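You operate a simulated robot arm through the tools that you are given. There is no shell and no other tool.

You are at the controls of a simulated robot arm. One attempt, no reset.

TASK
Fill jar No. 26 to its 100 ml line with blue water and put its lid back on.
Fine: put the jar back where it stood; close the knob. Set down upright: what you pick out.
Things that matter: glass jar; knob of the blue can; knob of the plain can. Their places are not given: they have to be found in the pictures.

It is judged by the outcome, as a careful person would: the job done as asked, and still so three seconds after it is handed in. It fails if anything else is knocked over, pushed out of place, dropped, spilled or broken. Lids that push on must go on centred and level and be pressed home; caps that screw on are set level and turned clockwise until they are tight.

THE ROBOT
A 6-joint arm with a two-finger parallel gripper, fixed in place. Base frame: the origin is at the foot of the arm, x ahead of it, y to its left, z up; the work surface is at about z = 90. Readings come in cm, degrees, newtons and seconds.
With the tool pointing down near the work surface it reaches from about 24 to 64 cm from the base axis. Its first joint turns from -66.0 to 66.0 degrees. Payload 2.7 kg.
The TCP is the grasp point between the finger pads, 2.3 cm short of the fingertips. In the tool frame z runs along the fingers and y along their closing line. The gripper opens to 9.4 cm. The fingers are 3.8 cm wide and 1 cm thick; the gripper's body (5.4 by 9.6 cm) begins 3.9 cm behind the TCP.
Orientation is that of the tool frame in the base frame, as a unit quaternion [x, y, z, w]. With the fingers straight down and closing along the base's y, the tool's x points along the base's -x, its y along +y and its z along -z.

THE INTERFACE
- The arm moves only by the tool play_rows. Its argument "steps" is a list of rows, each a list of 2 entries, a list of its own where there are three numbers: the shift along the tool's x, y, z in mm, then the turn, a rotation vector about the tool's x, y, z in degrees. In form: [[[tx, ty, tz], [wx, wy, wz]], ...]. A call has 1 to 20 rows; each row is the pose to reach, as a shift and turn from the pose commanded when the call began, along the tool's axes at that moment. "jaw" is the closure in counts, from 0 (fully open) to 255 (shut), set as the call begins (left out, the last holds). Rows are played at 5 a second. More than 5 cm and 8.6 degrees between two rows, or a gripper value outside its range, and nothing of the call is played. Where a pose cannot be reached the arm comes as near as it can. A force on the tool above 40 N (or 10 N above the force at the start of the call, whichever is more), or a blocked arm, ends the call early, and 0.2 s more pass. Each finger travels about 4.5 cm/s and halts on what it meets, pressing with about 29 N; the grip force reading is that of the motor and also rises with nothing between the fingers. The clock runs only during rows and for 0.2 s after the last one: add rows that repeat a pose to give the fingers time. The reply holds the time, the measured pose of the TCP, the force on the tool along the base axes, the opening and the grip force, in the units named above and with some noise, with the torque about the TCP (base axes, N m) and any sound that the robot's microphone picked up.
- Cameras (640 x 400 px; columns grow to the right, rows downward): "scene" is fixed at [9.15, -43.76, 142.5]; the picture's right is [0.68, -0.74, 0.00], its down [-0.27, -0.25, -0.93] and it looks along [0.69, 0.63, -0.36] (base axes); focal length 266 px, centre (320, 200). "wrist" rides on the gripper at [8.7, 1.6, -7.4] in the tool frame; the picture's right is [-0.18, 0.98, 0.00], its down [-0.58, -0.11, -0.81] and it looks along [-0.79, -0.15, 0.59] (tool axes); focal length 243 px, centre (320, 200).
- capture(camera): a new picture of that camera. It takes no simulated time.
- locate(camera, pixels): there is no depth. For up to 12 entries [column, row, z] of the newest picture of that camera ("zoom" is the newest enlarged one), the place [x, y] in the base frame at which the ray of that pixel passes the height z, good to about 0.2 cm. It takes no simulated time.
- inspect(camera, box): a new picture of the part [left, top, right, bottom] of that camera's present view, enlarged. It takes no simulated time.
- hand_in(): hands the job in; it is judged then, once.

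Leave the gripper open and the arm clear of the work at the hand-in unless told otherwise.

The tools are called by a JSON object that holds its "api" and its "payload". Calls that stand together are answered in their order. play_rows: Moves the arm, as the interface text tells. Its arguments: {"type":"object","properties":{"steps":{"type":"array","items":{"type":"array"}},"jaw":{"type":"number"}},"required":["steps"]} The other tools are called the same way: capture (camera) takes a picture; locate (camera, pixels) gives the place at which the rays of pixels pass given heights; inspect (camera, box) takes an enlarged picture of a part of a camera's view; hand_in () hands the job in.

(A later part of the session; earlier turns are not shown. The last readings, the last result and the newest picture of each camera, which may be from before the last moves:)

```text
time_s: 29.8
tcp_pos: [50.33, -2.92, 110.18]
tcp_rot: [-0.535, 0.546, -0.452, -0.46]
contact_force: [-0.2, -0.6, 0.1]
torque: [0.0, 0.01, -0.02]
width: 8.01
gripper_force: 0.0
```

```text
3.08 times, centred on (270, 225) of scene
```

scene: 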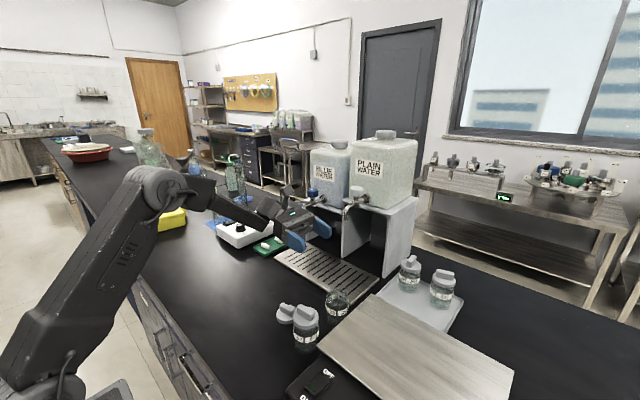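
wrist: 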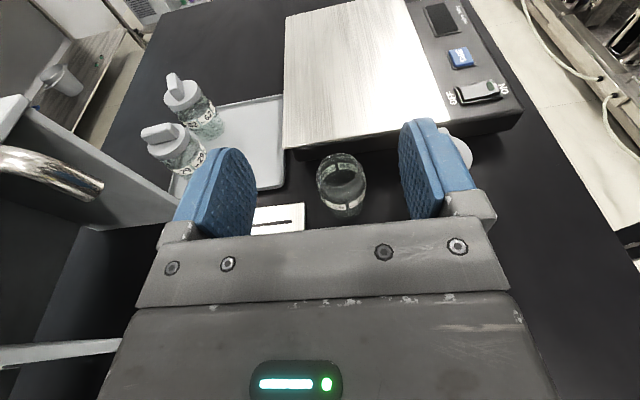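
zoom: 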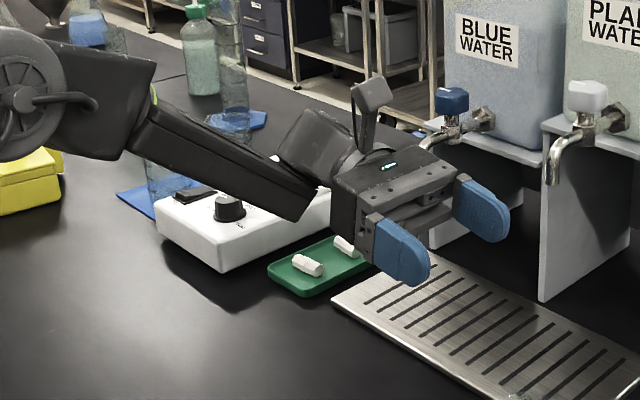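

The forearm end sits a few cm below the TCP in this pose, so I tilt the fingers down to 20° below horizontal to lift the wrist; the camera will still clear the spout. I rotate -10° about tool y and shift 3 mm.

{"api": "play_rows", "payload": {"steps": [[[0, 1.5, 0], [0, -5, 0]], [[0, 3, 0], [0, -10, 0]], [[0, 3, 0], [0, -10, 0]]]}}

```text
time_s: 30.6
tcp_pos: [49.91, -2.97, 110.11]
tcp_rot: [-0.574, 0.584, -0.404, -0.408]
contact_force: [0.2, 0.2, 0.8]
torque: [0.04, 0.03, 0.01]
width: 8.01
gripper_force: 0.0
```

Now I lower straight down to z≈100 at (50,-3) and look.

{"api": "play_rows", "payload": {"steps": [[[-31, 0, 11.4], [0, 0, 0]], [[-62, 0, 22.8], [0, 0, 0]], [[-94, 0, 34.2], [0, 0, 0]], [[-94, 0, 34.2], [0, 0, 0]]]}}

{"api": "inspect", "payload": {"camera": "scene", "box": [190, 180, 390, 330]}}

{"api": "capture", "payload": {"camera": "wrist"}}

```text
time_s: 31.6
tcp_pos: [49.96, -3.12, 100.02]
tcp_rot: [-0.573, 0.584, -0.404, -0.409]
contact_force: [0.5, 0.4, -0.5]
torque: [0.02, -0.01, 0.01]
width: 8.01
gripper_force: 0.1
```

```text
2.67 times, centred on (290, 255) of scene
```

zoom: 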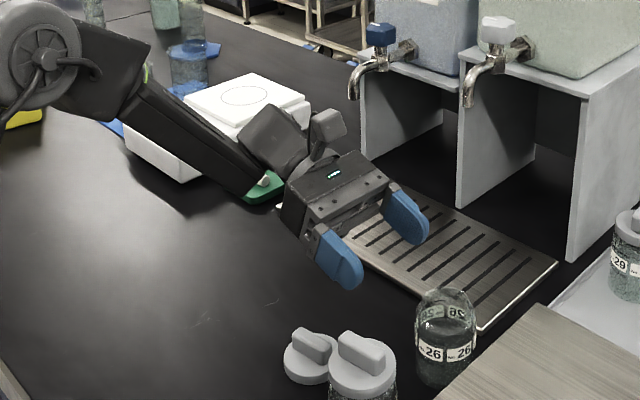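

```text
taken
```

wrist: 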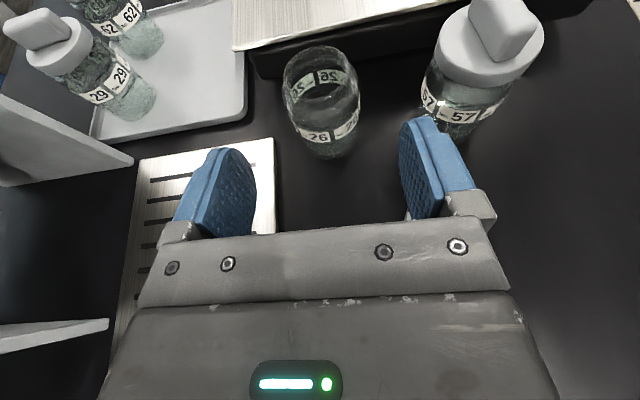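

The jar is between the fingers ahead. I lower to z≈95.0 (52 mm more) and check force and the picture again.

{"api": "play_rows", "payload": {"steps": [[[-20, 0, 7.3], [0, 0, 0]], [[-38, 0, 13.8], [0, 0, 0]], [[-48, 0, 17.5], [0, 0, 0]], [[-48, 0, 17.5], [0, 0, 0]]]}}

{"api": "inspect", "payload": {"camera": "scene", "box": [220, 200, 380, 330]}}

{"api": "inspect", "payload": {"camera": "wrist", "box": [220, 20, 460, 230]}}

```text
time_s: 32.6
tcp_pos: [50.0, -2.89, 94.94]
tcp_rot: [-0.573, 0.584, -0.404, -0.409]
contact_force: [-0.3, -0.1, 0.3]
torque: [-0.02, -0.02, 0.0]
width: 8.0
gripper_force: 0.0
```

```text
3.08 times, centred on (300, 265) of scene
```

zoom: 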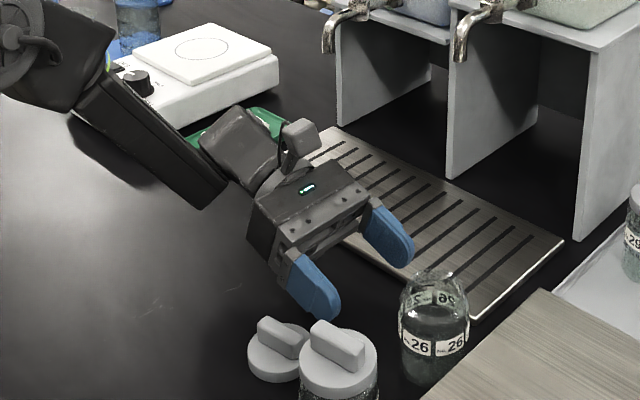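

```text
1.90 times, centred on (340, 125) of wrist
```

zoom: 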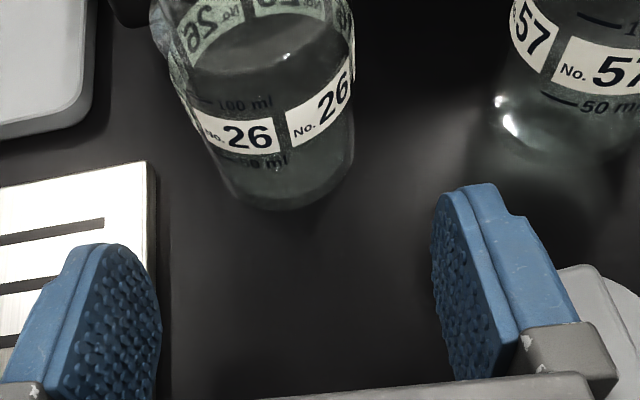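

No contact at z≈94.9. I check the jar's centreline in this zoom before advancing.

{"api": "locate", "payload": {"camera": "zoom", "pixels": [[193, 130, 93], [353, 105, 93], [222, 180, 90.5], [350, 165, 90.5], [290, 210, 90], [160, 310, 94], [432, 230, 94]]}}

```text
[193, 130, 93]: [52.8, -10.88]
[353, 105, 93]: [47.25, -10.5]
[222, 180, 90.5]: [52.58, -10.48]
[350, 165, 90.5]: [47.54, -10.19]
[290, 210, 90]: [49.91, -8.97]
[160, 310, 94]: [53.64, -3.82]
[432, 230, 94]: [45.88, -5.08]
```

Jar centre x=50.0, matching the TCP. I advance 79 mm toward -y at the same height so the fingers straddle the jar.

{"api": "play_rows", "payload": {"steps": [[[6.8, 0, 18.8], [0, 0, 0]], [[13.6, 0, 37.6], [0, 0, 0]], [[20.4, 0, 56.4], [0, 0, 0]], [[24.8, 0, 68.6], [0, 0, 0]], [[26.9, 0, 74.3], [0, 0, 0]], [[26.9, 0, 74.3], [0, 0, 0]]]}}

{"api": "inspect", "payload": {"camera": "scene", "box": [260, 240, 380, 340]}}

{"api": "inspect", "payload": {"camera": "wrist", "box": [220, 60, 460, 230]}}

```text
time_s: 34.0
tcp_pos: [49.86, -11.03, 94.92]
tcp_rot: [-0.574, 0.583, -0.404, -0.409]
contact_force: [-0.4, -0.7, -0.3]
torque: [-0.01, -0.03, 0.0]
width: 8.01
gripper_force: 0.0
```

```text
4.00 times, centred on (320, 290) of scene
```

zoom: 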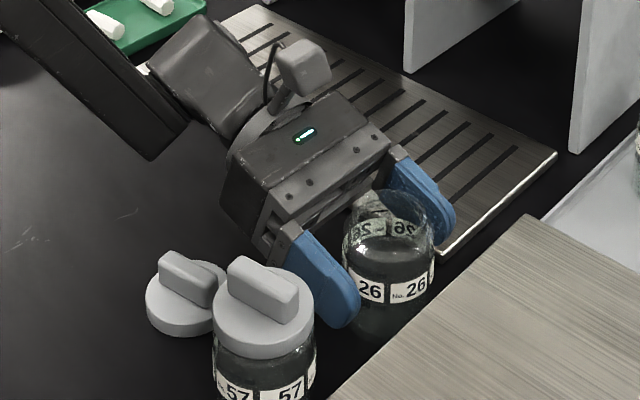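

```text
2.35 times, centred on (340, 145) of wrist
```

zoom: 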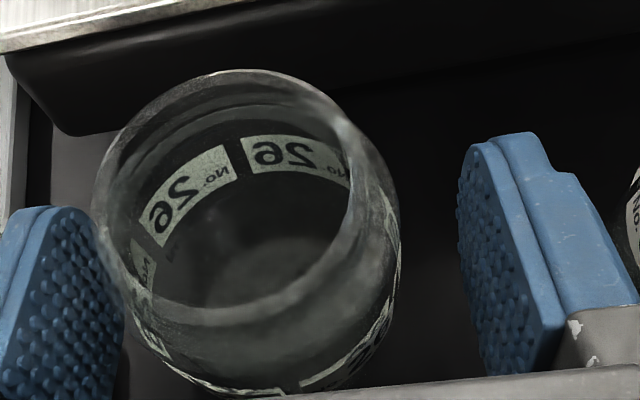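

{"api": "locate", "payload": {"camera": "zoom", "pixels": [[93, 215, 96], [398, 240, 96], [100, 170, 97], [345, 150, 97.8], [235, 195, 97.8], [120, 300, 95], [480, 330, 95]]}}

```text
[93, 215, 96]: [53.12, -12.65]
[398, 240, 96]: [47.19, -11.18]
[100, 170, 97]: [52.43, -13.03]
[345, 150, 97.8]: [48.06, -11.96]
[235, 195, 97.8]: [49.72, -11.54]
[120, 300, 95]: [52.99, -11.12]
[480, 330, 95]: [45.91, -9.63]
```

The jar is 2 mm toward the +x finger; I correct by 2 mm and then close the fingers gently on the jar.

{"api": "play_rows", "payload": {"steps": [[[0, -2, 0], [0, 0, 0]], [[0, -2, 0], [0, 0, 0]]]}}

{"api": "play_rows", "payload": {"steps": [[[0, 0, 0], [0, 0, 0]], [[0, 0, 0], [0, 0, 0]], [[0, 0, 0], [0, 0, 0]], [[0, 0, 0], [0, 0, 0]], [[0, 0, 0], [0, 0, 0]]], "jaw": 140}}

{"api": "inspect", "payload": {"camera": "scene", "box": [260, 240, 380, 340]}}

{"api": "inspect", "payload": {"camera": "wrist", "box": [220, 60, 460, 230]}}

```text
time_s: 34.6
tcp_pos: [49.98, -10.82, 95.05]
tcp_rot: [-0.574, 0.583, -0.404, -0.409]
contact_force: [0.3, 0.0, -0.8]
torque: [0.04, 0.0, 0.0]
width: 8.0
gripper_force: 0.1
```

```text
time_s: 35.8
tcp_pos: [49.96, -11.01, 95.07]
tcp_rot: [-0.574, 0.584, -0.403, -0.408]
contact_force: [0.5, 0.1, -0.2]
torque: [-0.02, 0.01, 0.03]
width: 5.5
gripper_force: 29.0
```

```text
4.00 times, centred on (320, 290) of scene
```

zoom: 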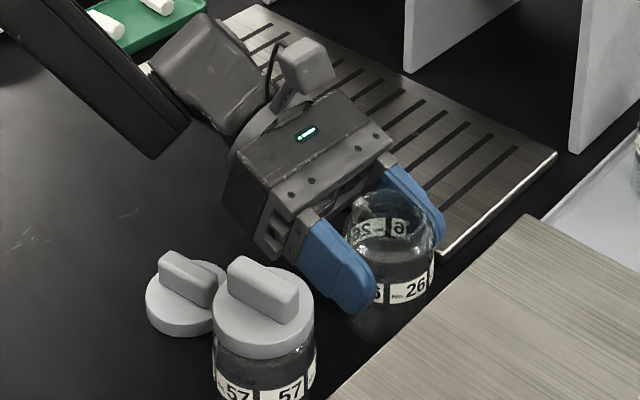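

```text
2.35 times, centred on (340, 145) of wrist
```

zoom: 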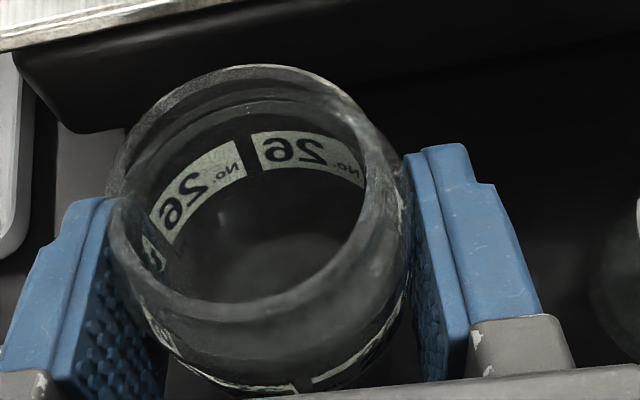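

The jar is held (5.5 cm, 29 N). I lift 2 cm slowly and look.

{"api": "play_rows", "payload": {"steps": [[[4.7, 0, -1.7], [0, 0, 0]], [[9.4, 0, -3.4], [0, 0, 0]], [[18.8, 0, -6.8], [0, 0, 0]], [[18.8, 0, -6.8], [0, 0, 0]]]}}

{"api": "inspect", "payload": {"camera": "scene", "box": [260, 240, 380, 340]}}

```text
time_s: 36.8
tcp_pos: [50.07, -10.88, 97.13]
tcp_rot: [-0.573, 0.585, -0.403, -0.409]
contact_force: [0.5, -0.4, -0.5]
torque: [0.01, -0.01, 0.04]
width: 5.48
gripper_force: 29.2
```

```text
4.00 times, centred on (320, 290) of scene
```

zoom: 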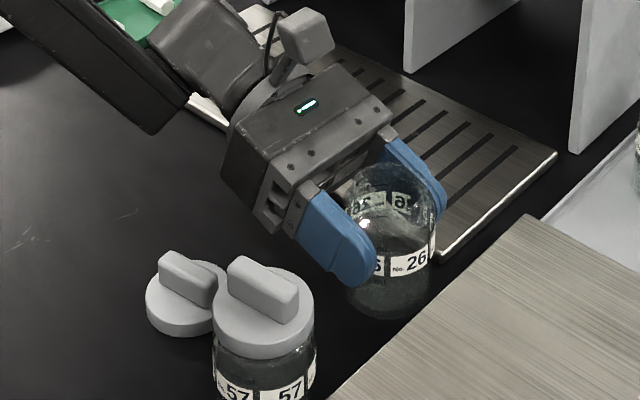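

The jar hangs upright. I raise it to z≈104 next, still above its place.

{"api": "play_rows", "payload": {"steps": [[[18.8, 0, -6.8], [0, 0, 0]], [[37.6, 0, -13.6], [0, 0, 0]], [[56.4, 0, -20.5], [0, 0, 0]], [[65.8, 0, -23.9], [0, 0, 0]], [[65.8, 0, -23.9], [0, 0, 0]]]}}

```text
time_s: 38.0
tcp_pos: [50.02, -10.78, 104.06]
tcp_rot: [-0.574, 0.585, -0.403, -0.408]
contact_force: [0.4, -0.2, -1.5]
torque: [0.01, -0.01, 0.0]
width: 5.49
gripper_force: 29.5
```

Now I turn the held jar about the vertical by +98° (so the tool points to +x) while moving it to about (54,8,104), clear of the taps.

{"api": "play_rows", "payload": {"steps": [[[-5.4, -3.1, -14.8], [7.71, -0.02, -2.8]], [[-10.8, -6.3, -29.7], [15.42, -0.04, -5.59]], [[-16.2, -9.4, -44.5], [23.12, -0.07, -8.39]], [[-21.6, -12.5, -59.3], [30.83, -0.09, -11.19]], [[-27, -15.6, -74.2], [38.54, -0.11, -13.99]], [[-32.4, -18.8, -89], [46.25, -0.13, -16.78]], [[-37.8, -21.9, -103.8], [53.96, -0.15, -19.58]], [[-43.2, -25, -118.6], [61.66, -0.18, -22.38]], [[-48.6, -28.1, -133.5], [69.37, -0.2, -25.17]], [[-54, -31.3, -148.3], [77.08, -0.22, -27.97]], [[-59.4, -34.4, -163.1], [84.79, -0.24, -30.77]], [[-64.8, -37.5, -178], [92.5, -0.26, -33.56]], [[-64.8, -37.5, -178], [92.5, -0.26, -33.56]]]}}

{"api": "capture", "payload": {"camera": "scene"}}

{"api": "capture", "payload": {"camera": "wrist"}}

```text
time_s: 40.8
tcp_pos: [53.91, 9.59, 104.89]
tcp_rot: [0.821, -0.005, 0.571, 0.007]
contact_force: [-0.1, 0.3, -1.3]
torque: [0.0, 0.0, 0.05]
width: 5.45
gripper_force: 28.7
out of reach, approached as far as the arm can: row 11, 12, 13
```

```text
taken
```

scene: 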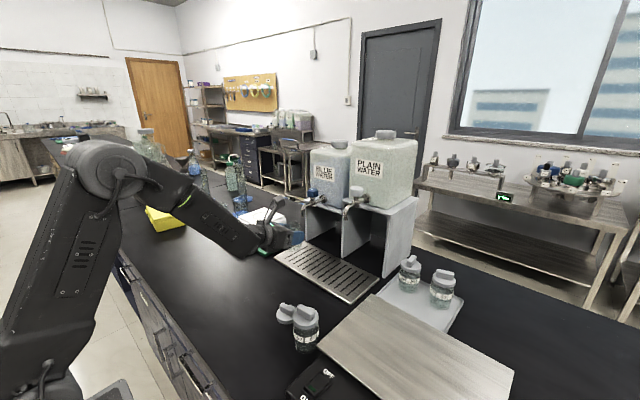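

```text
taken
```

wrist: 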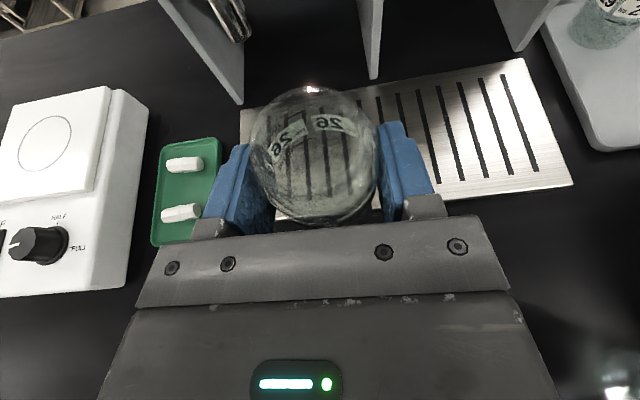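

The arm stopped with the tool pointing straight along +x (azimuth ≈ -1°), which suits the spout. The jar is still held upright. Next I lower to z≈97.6 and align y with the spout (13.05) while still in front of it.

{"api": "play_rows", "payload": {"steps": [[[-17, -8.8, 6.4], [0, 0, 0]], [[-34, -17.5, 12.8], [0, 0, 0]], [[-51, -26.3, 19.2], [0, 0, 0]], [[-68, -35.1, 25.6], [0, 0, 0]], [[-68, -35.1, 25.6], [0, 0, 0]]]}}

{"api": "capture", "payload": {"camera": "wrist"}}

{"api": "inspect", "payload": {"camera": "scene", "box": [220, 170, 380, 290]}}

```text
time_s: 42.0
tcp_pos: [54.03, 12.91, 97.4]
tcp_rot: [0.821, -0.006, 0.571, 0.008]
contact_force: [-0.8, 0.9, -1.5]
torque: [0.03, 0.01, 0.01]
width: 5.51
gripper_force: 29.0
```

```text
taken
```

wrist: 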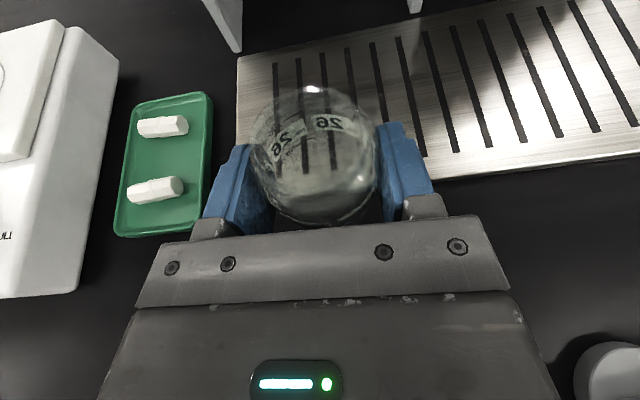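

```text
3.33 times, centred on (300, 230) of scene
```

zoom: 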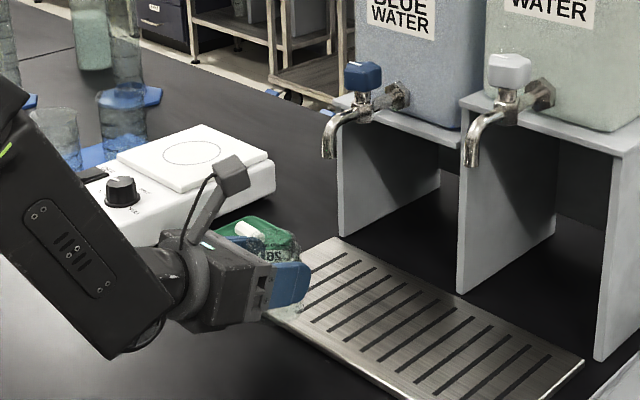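

Path ahead is clear and the camera will stay ~2–3 cm in front of the spout. I advance 76 mm in +x to bring the jar under the spout, hovering above the drip tray.

{"api": "play_rows", "payload": {"steps": [[[6.6, -0.7, 17.8], [0, 0, 0]], [[13.2, -1.4, 35.7], [0, 0, 0]], [[19.9, -2, 53.5], [0, 0, 0]], [[23.2, -2.4, 62.5], [0, 0, 0]], [[26.5, -2.7, 71.4], [0, 0, 0]], [[26.5, -2.7, 71.4], [0, 0, 0]]]}}

{"api": "capture", "payload": {"camera": "wrist"}}

{"api": "inspect", "payload": {"camera": "scene", "box": [250, 170, 370, 260]}}

```text
time_s: 43.4
tcp_pos: [61.62, 13.14, 97.69]
tcp_rot: [0.82, -0.005, 0.572, 0.007]
contact_force: [-0.6, -0.1, -1.0]
torque: [-0.01, 0.03, -0.01]
width: 5.49
gripper_force: 29.2
```

```text
taken
```

wrist: 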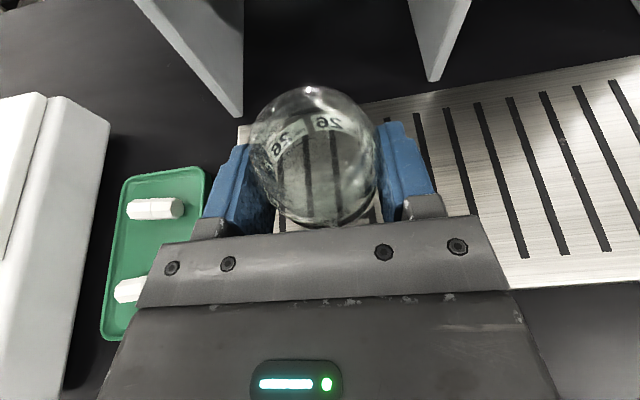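

```text
4.44 times, centred on (310, 215) of scene
```

zoom: 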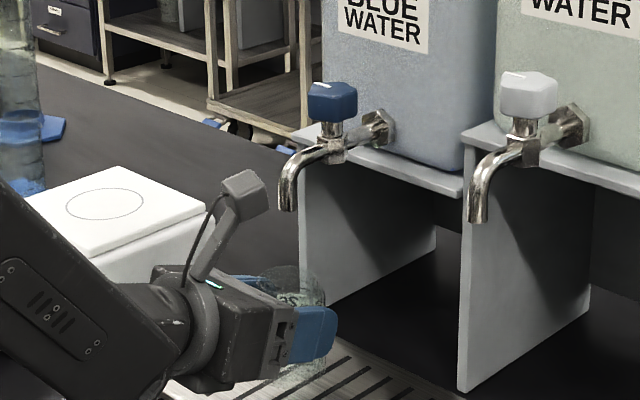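

I zoom in to compare the jar's mouth with the spout outlet from the scene camera.

{"api": "inspect", "payload": {"camera": "scene", "box": [285, 200, 335, 255]}}

{"api": "inspect", "payload": {"camera": "wrist", "box": [230, 60, 410, 230]}}

```text
7.27 times, centred on (310, 228) of scene
```

zoom: 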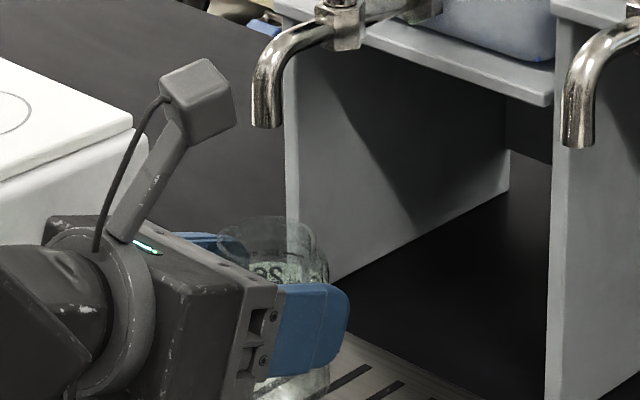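

```text
2.35 times, centred on (320, 145) of wrist
```

zoom: 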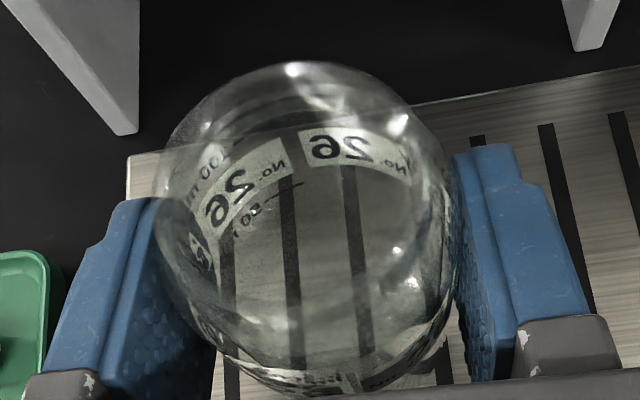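

The mouth centre (302.7,232.8) matches the expected point below the spout (302.5,232). I lower the jar slowly onto the drip tray.

{"api": "play_rows", "payload": {"steps": [[[-4.7, 0, 1.7], [0, 0, 0]], [[-9.4, 0, 3.5], [0, 0, 0]], [[-9.4, 0, 3.5], [0, 0, 0]]]}}

{"api": "play_rows", "payload": {"steps": [[[-1.9, 0, 0.7], [0, 0, 0]], [[-1.9, 0, 0.7], [0, 0, 0]]]}}

{"api": "play_rows", "payload": {"steps": [[[-1.9, 0, 0.7], [0, 0, 0]], [[-1.9, 0, 0.7], [0, 0, 0]]]}}

```text
time_s: 44.2
tcp_pos: [61.56, 13.27, 96.51]
tcp_rot: [0.82, -0.005, 0.572, 0.008]
contact_force: [0.5, 0.1, -1.5]
torque: [-0.01, -0.01, -0.01]
width: 5.51
gripper_force: 29.4
```

```text
time_s: 44.8
tcp_pos: [61.49, 13.18, 96.31]
tcp_rot: [0.821, -0.004, 0.571, 0.006]
contact_force: [-0.3, -0.2, -0.4]
torque: [-0.03, 0.01, 0.0]
width: 5.52
gripper_force: 28.7
```

```text
time_s: 45.4
tcp_pos: [61.65, 13.15, 96.17]
tcp_rot: [0.82, -0.006, 0.573, 0.007]
contact_force: [-0.7, -0.4, -1.0]
torque: [-0.02, 0.0, -0.02]
width: 5.5
gripper_force: 29.3
```

No contact yet at z≈96.2; I continue in 1 mm steps.

{"api": "play_rows", "payload": {"steps": [[[-0.94, 0, 0.35], [0, 0, 0]], [[-0.94, 0, 0.35], [0, 0, 0]]]}}

{"api": "play_rows", "payload": {"steps": [[[-0.94, 0, 0.35], [0, 0, 0]], [[-0.94, 0, 0.35], [0, 0, 0]]]}}

{"api": "play_rows", "payload": {"steps": [[[-0.94, 0, 0.35], [0, 0, 0]], [[-0.94, 0, 0.35], [0, 0, 0]]]}}

```text
time_s: 46.0
tcp_pos: [61.62, 13.14, 96.04]
tcp_rot: [0.82, -0.005, 0.572, 0.007]
contact_force: [-0.3, 0.0, -1.9]
torque: [0.0, 0.05, -0.02]
width: 5.54
gripper_force: 28.9
```

```text
time_s: 46.6
tcp_pos: [61.5, 13.32, 95.84]
tcp_rot: [0.82, -0.006, 0.573, 0.008]
contact_force: [-0.9, -0.9, 2.3]
torque: [0.05, -0.06, 0.0]
width: 5.51
gripper_force: 28.9
```

```text
time_s: 47.2
tcp_pos: [61.6, 13.13, 95.9]
tcp_rot: [0.819, -0.005, 0.574, 0.007]
contact_force: [-3.2, -2.3, 9.0]
torque: [0.19, 0.0, 0.04]
width: 5.51
gripper_force: 29.6
```

Contact (9 N): the jar stands on the drip tray. I ease off slightly, and open the fingers to 8 cm.

{"api": "play_rows", "payload": {"steps": [[[0.9, 0, -0.33], [0, 0, 0]], [[0.9, 0, -0.33], [0, 0, 0]]]}}

{"api": "play_rows", "payload": {"steps": [[[0, 0, 0], [0, 0, 0]], [[0, 0, 0], [0, 0, 0]], [[0, 0, 0], [0, 0, 0]], [[0, 0, 0], [0, 0, 0]], [[0, 0, 0], [0, 0, 0]]], "jaw": 38}}

{"api": "inspect", "payload": {"camera": "wrist", "box": [200, 60, 440, 230]}}

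{"api": "inspect", "payload": {"camera": "scene", "box": [280, 200, 330, 255]}}

```text
time_s: 47.8
tcp_pos: [61.58, 13.1, 95.91]
tcp_rot: [0.82, -0.006, 0.572, 0.008]
contact_force: [-1.8, -3.0, 7.9]
torque: [0.08, -0.08, -0.02]
width: 5.51
gripper_force: 29.4
```

```text
time_s: 49.0
tcp_pos: [61.62, 13.22, 95.85]
tcp_rot: [0.82, -0.004, 0.572, 0.006]
contact_force: [0.0, -0.4, -0.1]
torque: [-0.03, 0.0, 0.01]
width: 7.99
gripper_force: 0.0
```

```text
2.35 times, centred on (320, 145) of wrist
```

zoom: 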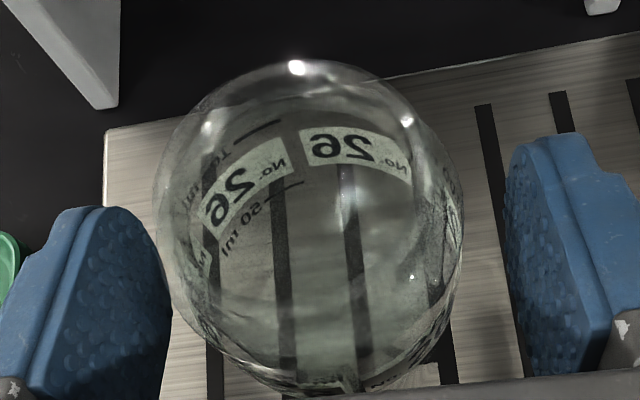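

```text
7.27 times, centred on (305, 228) of scene
```

zoom: 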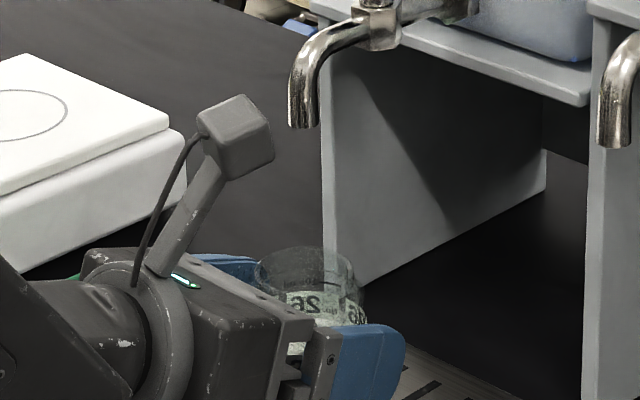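

Released; jar stands upright under the spout. I retreat 90 mm in -x at the same height, then rise.

{"api": "play_rows", "payload": {"steps": [[[-3.5, 0.2, -9.4], [0, 0, 0]], [[-10.4, 0.5, -28.1], [0, 0, 0]], [[-20.9, 1, -56.3], [0, 0, 0]], [[-31.3, 1.4, -84.4], [0, 0, 0]], [[-31.3, 1.4, -84.4], [0, 0, 0]]]}}

{"api": "inspect", "payload": {"camera": "scene", "box": [250, 180, 350, 270]}}

{"api": "capture", "payload": {"camera": "wrist"}}

```text
time_s: 50.2
tcp_pos: [52.52, 13.15, 95.85]
tcp_rot: [0.82, -0.006, 0.572, 0.008]
contact_force: [0.5, -0.1, -0.2]
torque: [0.02, -0.02, 0.0]
width: 8.0
gripper_force: 0.1
```

```text
4.44 times, centred on (300, 225) of scene
```

zoom: 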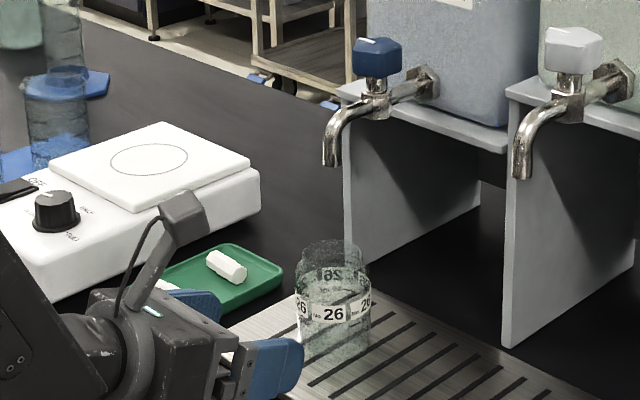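

```text
taken
```

wrist: 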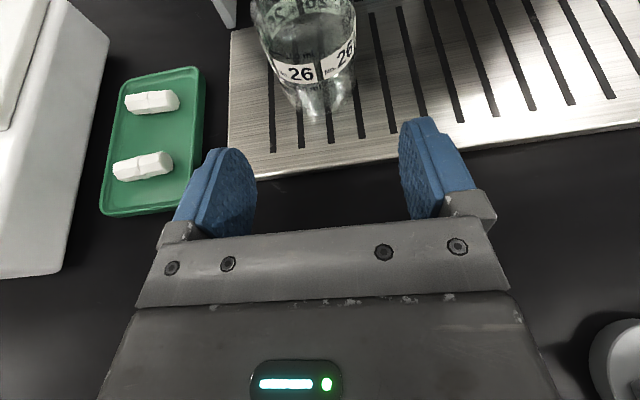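

The jar stands right under the spout. Now for the knob: keeping this camera-up orientation I rise to about (55,13,120) and look down on the knob.

{"api": "play_rows", "payload": {"steps": [[[37.6, 0, -13.9], [0, 0, 0]], [[75.2, 0, -27.8], [0, 0, 0]], [[112.8, 0, -41.8], [0, 0, 0]], [[150.4, 0, -55.7], [0, 0, 0]], [[190, 0.5, -66], [0, 0, 0]], [[215, 0.8, -64], [0, 0, 0]], [[233.7, 1, -60], [0, 0, 0]], [[233.7, 1, -60], [0, 0, 0]]]}}

{"api": "capture", "payload": {"camera": "wrist"}}

{"api": "capture", "payload": {"camera": "scene"}}

```text
time_s: 52.0
tcp_pos: [55.01, 13.09, 119.98]
tcp_rot: [0.82, -0.006, 0.572, 0.008]
contact_force: [0.7, -0.3, 0.5]
torque: [-0.01, -0.02, -0.01]
width: 8.01
gripper_force: 0.0
```

```text
taken
```

wrist: 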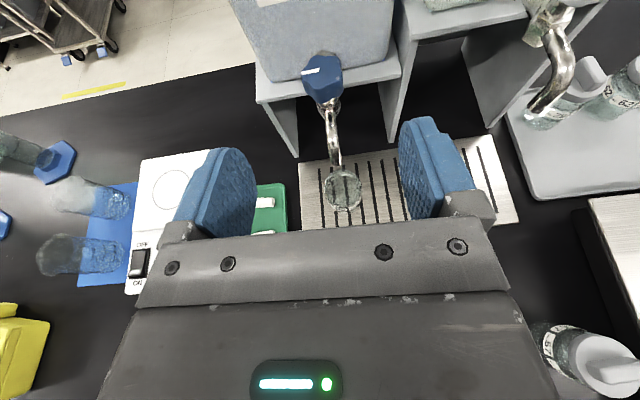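

```text
taken
```

scene: 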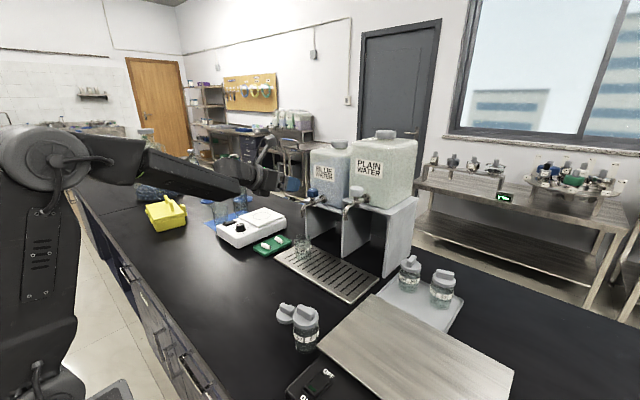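

A very good view: knob at wrist (322,70), spout tip near (337,165) and jar (342,190). I zoom in on the knob and on the spout/jar.

{"api": "inspect", "payload": {"camera": "wrist", "box": [280, 30, 380, 110]}}

{"api": "locate", "payload": {"camera": "wrist", "pixels": [[322, 65, 114], [322, 65, 113.5], [322, 65, 114.5]]}}

{"api": "inspect", "payload": {"camera": "wrist", "box": [300, 130, 390, 220]}}

```text
5.00 times, centred on (330, 70) of wrist
```

zoom: 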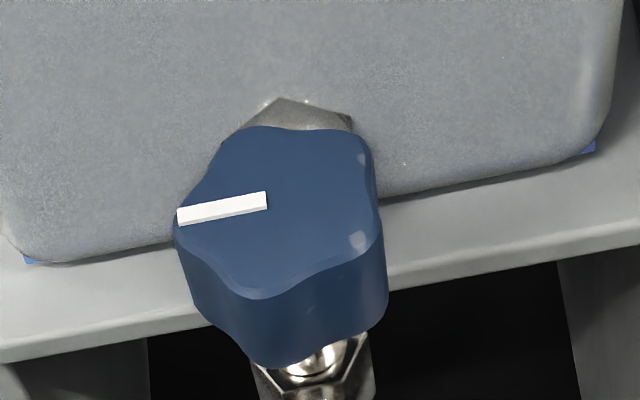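

```text
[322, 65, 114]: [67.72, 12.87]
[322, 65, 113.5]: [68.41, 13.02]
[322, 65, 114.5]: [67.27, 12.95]
```

```text
4.44 times, centred on (345, 175) of wrist
```

zoom: 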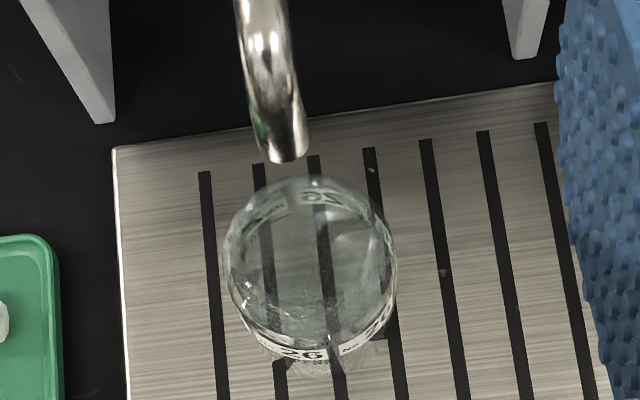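

I locate the knob's centre, the spout tip and the jar's rim in these views.

{"api": "locate", "payload": {"camera": "zoom", "pixels": [[288, 140, 106.2], [289, 155, 106.2], [310, 240, 98.8], [222, 245, 96], [398, 270, 96], [240, 230, 98.5], [385, 235, 98.5]]}}

{"api": "locate", "payload": {"camera": "wrist", "pixels": [[323, 71.4, 114], [301, 74, 114], [317, 56, 114], [339.5, 63, 114], [342, 79, 114], [319, 89, 114], [383, 63, 110.5], [384, 67, 110]]}}

{"api": "inspect", "payload": {"camera": "scene", "box": [298, 182, 328, 206]}}

```text
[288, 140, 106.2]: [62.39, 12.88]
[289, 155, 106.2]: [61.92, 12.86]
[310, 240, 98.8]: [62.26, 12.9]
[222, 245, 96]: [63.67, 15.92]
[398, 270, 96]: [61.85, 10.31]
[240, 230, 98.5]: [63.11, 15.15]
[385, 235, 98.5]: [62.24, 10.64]
```

```text
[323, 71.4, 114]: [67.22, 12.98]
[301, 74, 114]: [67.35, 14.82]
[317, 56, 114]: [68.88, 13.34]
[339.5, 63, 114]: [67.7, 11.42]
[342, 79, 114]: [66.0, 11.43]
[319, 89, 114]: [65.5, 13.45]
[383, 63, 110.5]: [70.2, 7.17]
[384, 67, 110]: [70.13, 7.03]
```

```text
16.00 times, centred on (313, 194) of scene
```

zoom: 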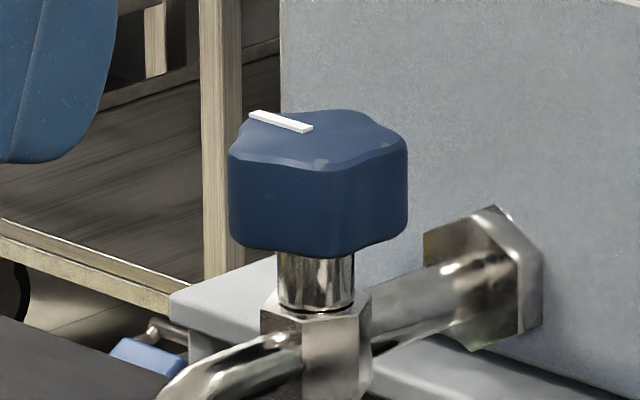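

Jar axis ≈(62.4,12.95) lies under the spout. Knob: centre ≈(67.3,13.05), top z≈114, radius ≈1.75, can face at x≈73. I'll grip it at azimuth -36° (a lobe on one side, a notch on the other) and later turn CCW. First I go to 8.5 cm behind it along that direction at z≈114.6, jaws at 5.5 cm.

{"api": "play_rows", "payload": {"steps": [[[-6.3, -10.2, 13.7], [-6.57, -0.04, 2.42]], [[-12.7, -20.4, 27.4], [-13.13, -0.08, 4.84]], [[-19, -30.5, 41.2], [-19.7, -0.13, 7.27]], [[-25.4, -40.7, 54.9], [-26.26, -0.17, 9.69]], [[-31.7, -50.9, 68.6], [-32.83, -0.21, 12.11]], [[-31.7, -50.9, 68.6], [-32.83, -0.21, 12.11]]], "jaw": 105}}

{"api": "capture", "payload": {"camera": "wrist"}}

{"api": "inspect", "payload": {"camera": "scene", "box": [240, 150, 360, 260]}}

```text
time_s: 53.4
tcp_pos: [60.36, 18.18, 114.55]
tcp_rot: [0.78, -0.253, 0.543, 0.18]
contact_force: [0.2, 0.3, -0.3]
torque: [0.01, 0.02, -0.03]
width: 5.54
gripper_force: 0.1
```

```text
taken
```

wrist: 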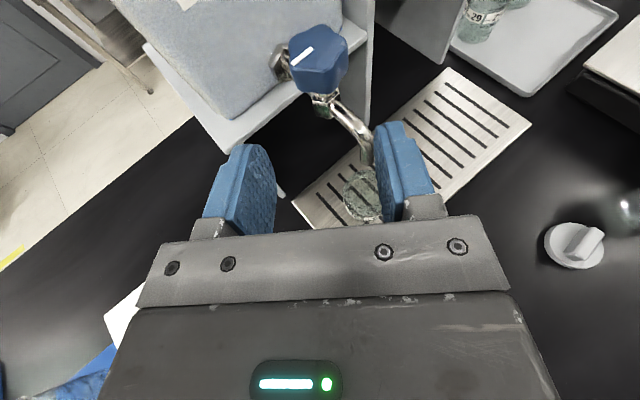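

```text
3.64 times, centred on (300, 205) of scene
```

zoom: 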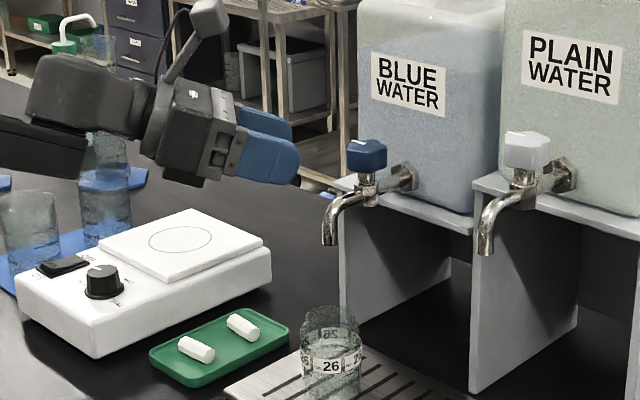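

The fingers face the knob at azimuth -36°. I re-measure the knob from this nearer view.

{"api": "inspect", "payload": {"camera": "wrist", "box": [270, 10, 370, 110]}}

```text
4.00 times, centred on (320, 60) of wrist
```

zoom: 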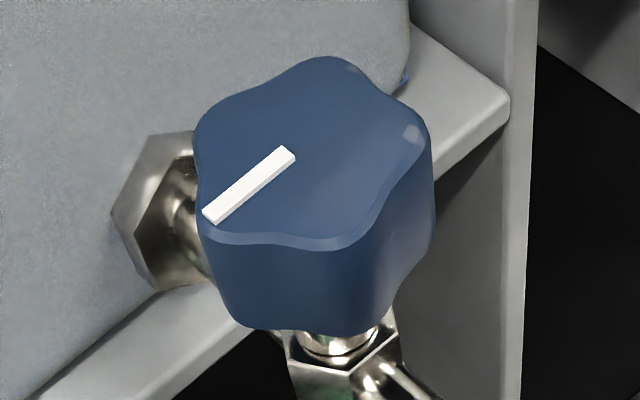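

{"api": "locate", "payload": {"camera": "zoom", "pixels": [[301, 155, 114], [205, 225, 114], [200, 115, 114], [340, 60, 114], [425, 130, 114], [335, 245, 114], [150, 285, 108], [60, 370, 108], [320, 345, 111]]}}

```text
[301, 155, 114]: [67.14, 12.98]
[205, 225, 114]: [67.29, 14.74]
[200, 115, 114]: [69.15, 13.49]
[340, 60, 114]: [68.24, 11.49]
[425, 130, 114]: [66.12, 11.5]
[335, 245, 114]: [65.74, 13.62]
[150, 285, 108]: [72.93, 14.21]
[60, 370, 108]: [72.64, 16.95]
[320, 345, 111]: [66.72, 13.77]
```

Knob centre (67.25,13.0); mark at 90°; lobe at 234° and notch at 54°, suiting this grip. I advance 60% of the way first, then check centring.

{"api": "play_rows", "payload": {"steps": [[[5.5, 0.2, 15], [0, 0, 0]], [[11, 0.4, 30], [0, 0, 0]], [[15, 0.5, 41], [0, 0, 0]], [[15, 0.5, 41], [0, 0, 0]]]}}

{"api": "capture", "payload": {"camera": "wrist"}}

{"api": "inspect", "payload": {"camera": "scene", "box": [280, 170, 350, 220]}}

```text
time_s: 54.4
tcp_pos: [63.87, 15.53, 114.72]
tcp_rot: [0.781, -0.252, 0.543, 0.179]
contact_force: [0.0, -0.5, -0.1]
torque: [0.04, -0.01, -0.01]
width: 5.49
gripper_force: 0.1
```

```text
taken
```

wrist: 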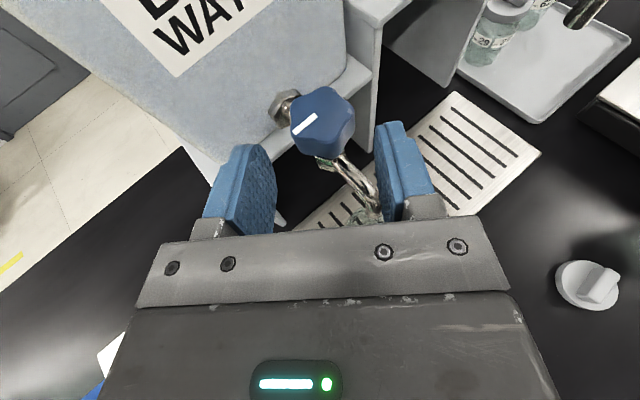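

```text
8.00 times, centred on (315, 195) of scene
```

zoom: 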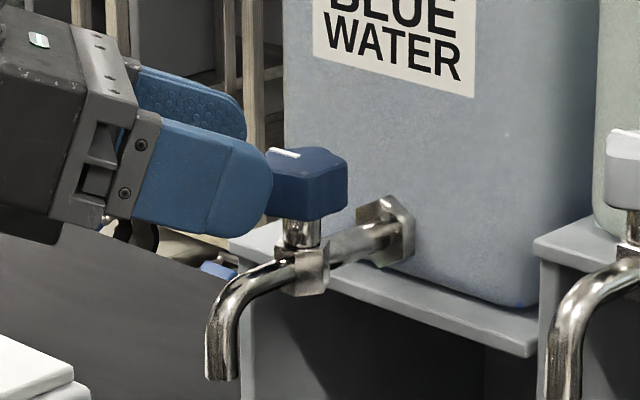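

{"api": "inspect", "payload": {"camera": "wrist", "box": [260, 70, 400, 200]}}

```text
3.08 times, centred on (330, 135) of wrist
```

zoom: 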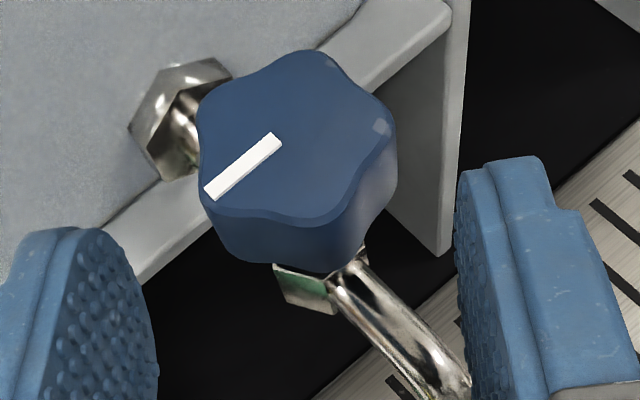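

{"api": "locate", "payload": {"camera": "zoom", "pixels": [[207, 200, 114], [200, 105, 114], [315, 52, 114], [390, 115, 114], [315, 222, 114], [288, 140, 114], [155, 310, 114.6], [460, 280, 114.6]]}}

```text
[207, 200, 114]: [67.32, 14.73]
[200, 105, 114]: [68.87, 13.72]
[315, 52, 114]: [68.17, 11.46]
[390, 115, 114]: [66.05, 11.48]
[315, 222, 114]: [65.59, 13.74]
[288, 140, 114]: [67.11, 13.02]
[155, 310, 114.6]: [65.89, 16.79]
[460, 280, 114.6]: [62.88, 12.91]
```

Centred to within 0.5 mm. I advance the last 36 mm so that the fingers straddle the knob, and check.

{"api": "play_rows", "payload": {"steps": [[[4.2, 0.2, 11.4], [0, 0, 0]], [[8.4, 0.4, 22.9], [0, 0, 0]], [[12.6, 0.4, 34.3], [0, 0, 0]], [[12.6, 0.4, 34.3], [0, 0, 0]]]}}

{"api": "inspect", "payload": {"camera": "wrist", "box": [250, 90, 400, 220]}}

{"api": "inspect", "payload": {"camera": "scene", "box": [280, 170, 350, 220]}}

```text
time_s: 55.4
tcp_pos: [66.9, 13.4, 114.4]
tcp_rot: [0.781, -0.252, 0.543, 0.18]
contact_force: [0.4, -0.3, -0.1]
torque: [0.01, -0.03, 0.0]
width: 5.53
gripper_force: 0.1
```

```text
3.08 times, centred on (325, 155) of wrist
```

zoom: 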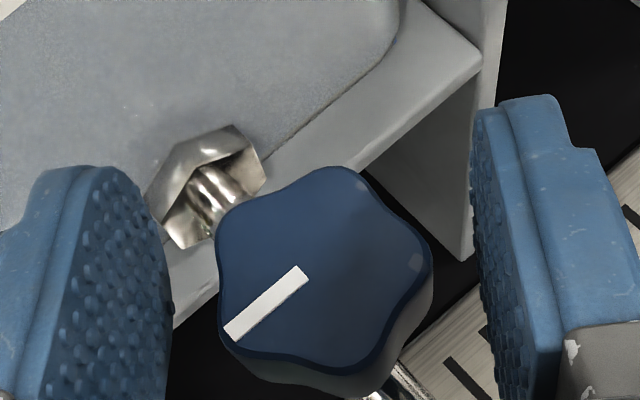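

```text
8.00 times, centred on (315, 195) of scene
```

zoom: 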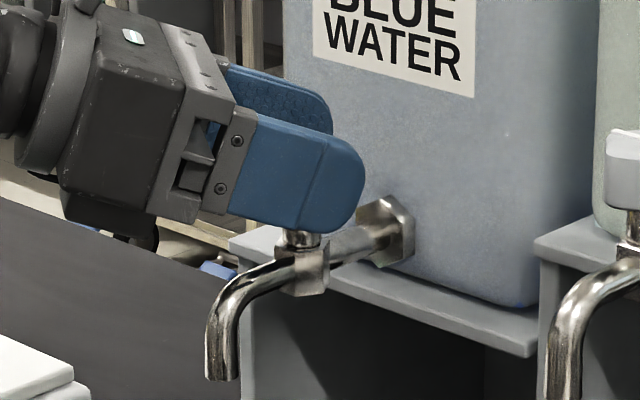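

The knob is centred between the fingers. I close on it.

{"api": "play_rows", "payload": {"steps": [[[0, 0, 0], [0, 0, 0]], [[0, 0, 0], [0, 0, 0]], [[0, 0, 0], [0, 0, 0]], [[0, 0, 0], [0, 0, 0]]], "jaw": 220}}

{"api": "inspect", "payload": {"camera": "wrist", "box": [250, 90, 400, 220]}}

{"api": "inspect", "payload": {"camera": "scene", "box": [280, 180, 340, 250]}}

```text
time_s: 56.4
tcp_pos: [66.77, 13.23, 114.51]
tcp_rot: [0.781, -0.253, 0.542, 0.179]
contact_force: [-12.5, -5.9, -1.8]
torque: [0.16, -0.35, -0.11]
width: 3.41
gripper_force: 44.8
```

```text
3.08 times, centred on (325, 155) of wrist
```

zoom: 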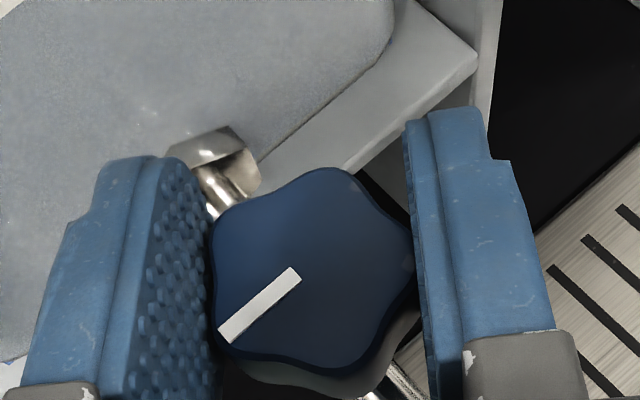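

```text
5.71 times, centred on (310, 215) of scene
```

zoom: 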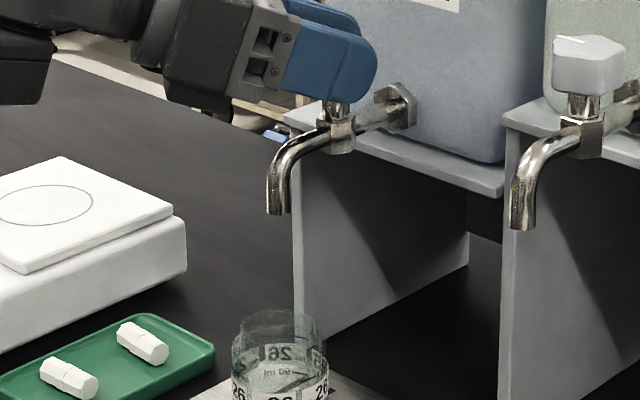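

The knob is gripped (3.41 cm) with a side force of ~12 N along +tool y; I shift 1 mm that way to relieve it.

{"api": "play_rows", "payload": {"steps": [[[0, 1, 0], [0, 0, 0]], [[0, 1, 0], [0, 0, 0]]]}}

```text
time_s: 57.0
tcp_pos: [66.8, 13.18, 114.58]
tcp_rot: [0.782, -0.252, 0.542, 0.178]
contact_force: [-1.9, -4.6, -1.9]
torque: [0.62, 0.35, 0.0]
width: 3.45
gripper_force: 45.0
```

Side force relieved. Now I turn the knob counter-clockwise (seen from above) by 12° in small steps and look for flow.

{"api": "play_rows", "payload": {"steps": [[[0, 0.26, 0], [2.81, 0.02, -1.04]], [[0, 0.52, 0], [5.63, 0.04, -2.08]], [[0, 0.78, 0.1], [8.44, 0.05, -3.11]], [[0, 1.04, 0.1], [11.26, 0.07, -4.15]]]}}

{"api": "inspect", "payload": {"camera": "wrist", "box": [250, 90, 400, 220]}}

{"api": "inspect", "payload": {"camera": "scene", "box": [280, 190, 330, 250]}}

```text
time_s: 58.0
tcp_pos: [66.9, 13.14, 114.55]
tcp_rot: [0.802, -0.169, 0.559, 0.121]
contact_force: [-0.6, -3.9, -1.5]
torque: [0.98, -0.09, -0.04]
width: 3.43
gripper_force: 45.0
```

```text
3.08 times, centred on (325, 155) of wrist
```

zoom: 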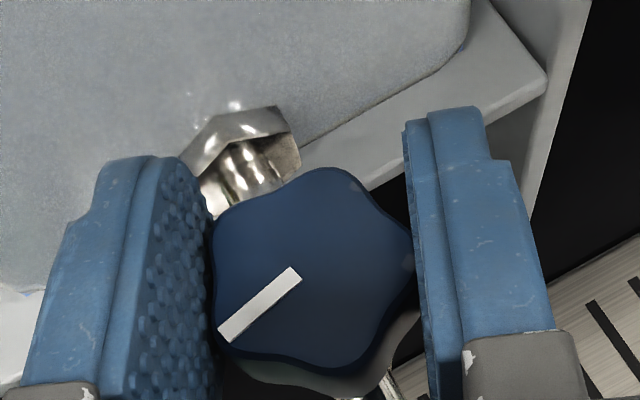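

```text
6.67 times, centred on (305, 220) of scene
```

zoom: 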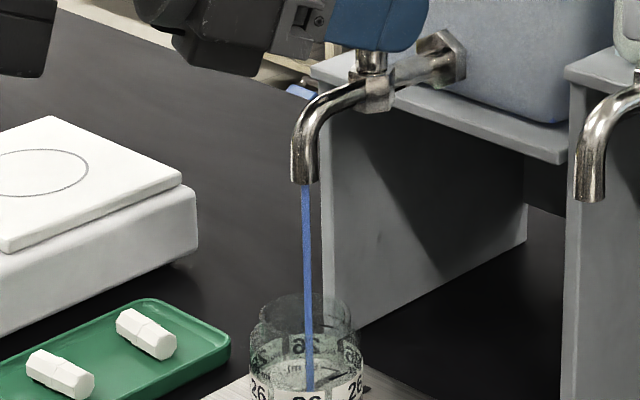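

The knob turns with the gripper and a thin blue stream falls into the jar. I hold still for 1 s and look at the level.

{"api": "play_rows", "payload": {"steps": [[[0, 0, 0], [0, 0, 0]], [[0, 0, 0], [0, 0, 0]], [[0, 0, 0], [0, 0, 0]], [[0, 0, 0], [0, 0, 0]]]}}

{"api": "inspect", "payload": {"camera": "scene", "box": [290, 225, 325, 260]}}

```text
time_s: 59.0
tcp_pos: [66.75, 13.14, 114.49]
tcp_rot: [0.802, -0.17, 0.559, 0.122]
contact_force: [0.8, -3.5, -1.6]
torque: [1.1, -0.53, -0.02]
width: 3.43
gripper_force: 45.0
```

```text
11.43 times, centred on (308, 242) of scene
```

zoom: 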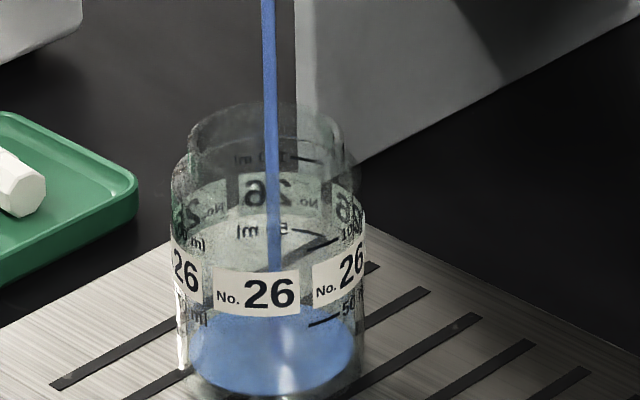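

Clear picture: water surface is just above the bottom, lines for 50 ml at (325,320) and 100 ml at (320,243) in the zoom. Flow is slow and steady. I wait ~4 s.

{"api": "play_rows", "payload": {"steps": [[[0, 0, 0], [0, 0, 0]], [[0, 0, 0], [0, 0, 0]], [[0, 0, 0], [0, 0, 0]], [[0, 0, 0], [0, 0, 0]], [[0, 0, 0], [0, 0, 0]], [[0, 0, 0], [0, 0, 0]], [[0, 0, 0], [0, 0, 0]], [[0, 0, 0], [0, 0, 0]], [[0, 0, 0], [0, 0, 0]], [[0, 0, 0], [0, 0, 0]], [[0, 0, 0], [0, 0, 0]], [[0, 0, 0], [0, 0, 0]], [[0, 0, 0], [0, 0, 0]], [[0, 0, 0], [0, 0, 0]], [[0, 0, 0], [0, 0, 0]], [[0, 0, 0], [0, 0, 0]], [[0, 0, 0], [0, 0, 0]], [[0, 0, 0], [0, 0, 0]], [[0, 0, 0], [0, 0, 0]]]}}

{"api": "inspect", "payload": {"camera": "scene", "box": [290, 228, 325, 263]}}

```text
time_s: 63.0
tcp_pos: [66.76, 13.16, 114.49]
tcp_rot: [0.802, -0.169, 0.559, 0.121]
contact_force: [1.9, -3.1, 0.4]
torque: [0.58, -0.48, 0.01]
width: 3.45
gripper_force: 45.7
```

```text
11.43 times, centred on (308, 246) of scene
```

zoom: 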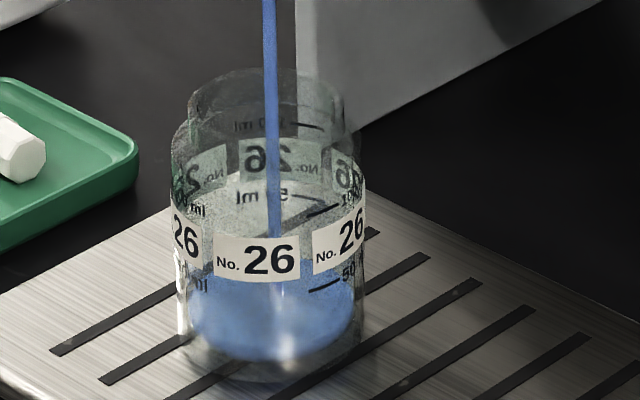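

{"api": "inspect", "payload": {"camera": "scene", "box": [292, 240, 318, 264]}}

```text
16.00 times, centred on (305, 252) of scene
```

zoom: 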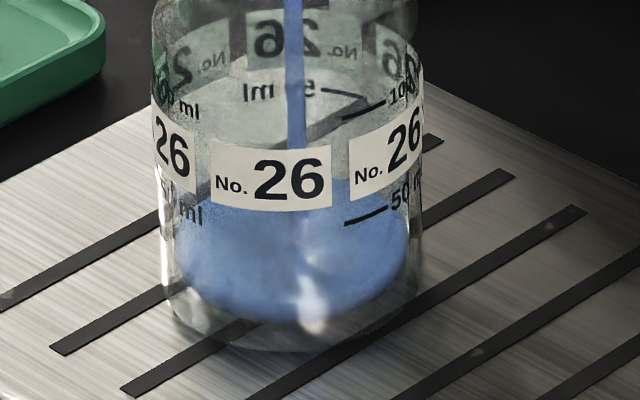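

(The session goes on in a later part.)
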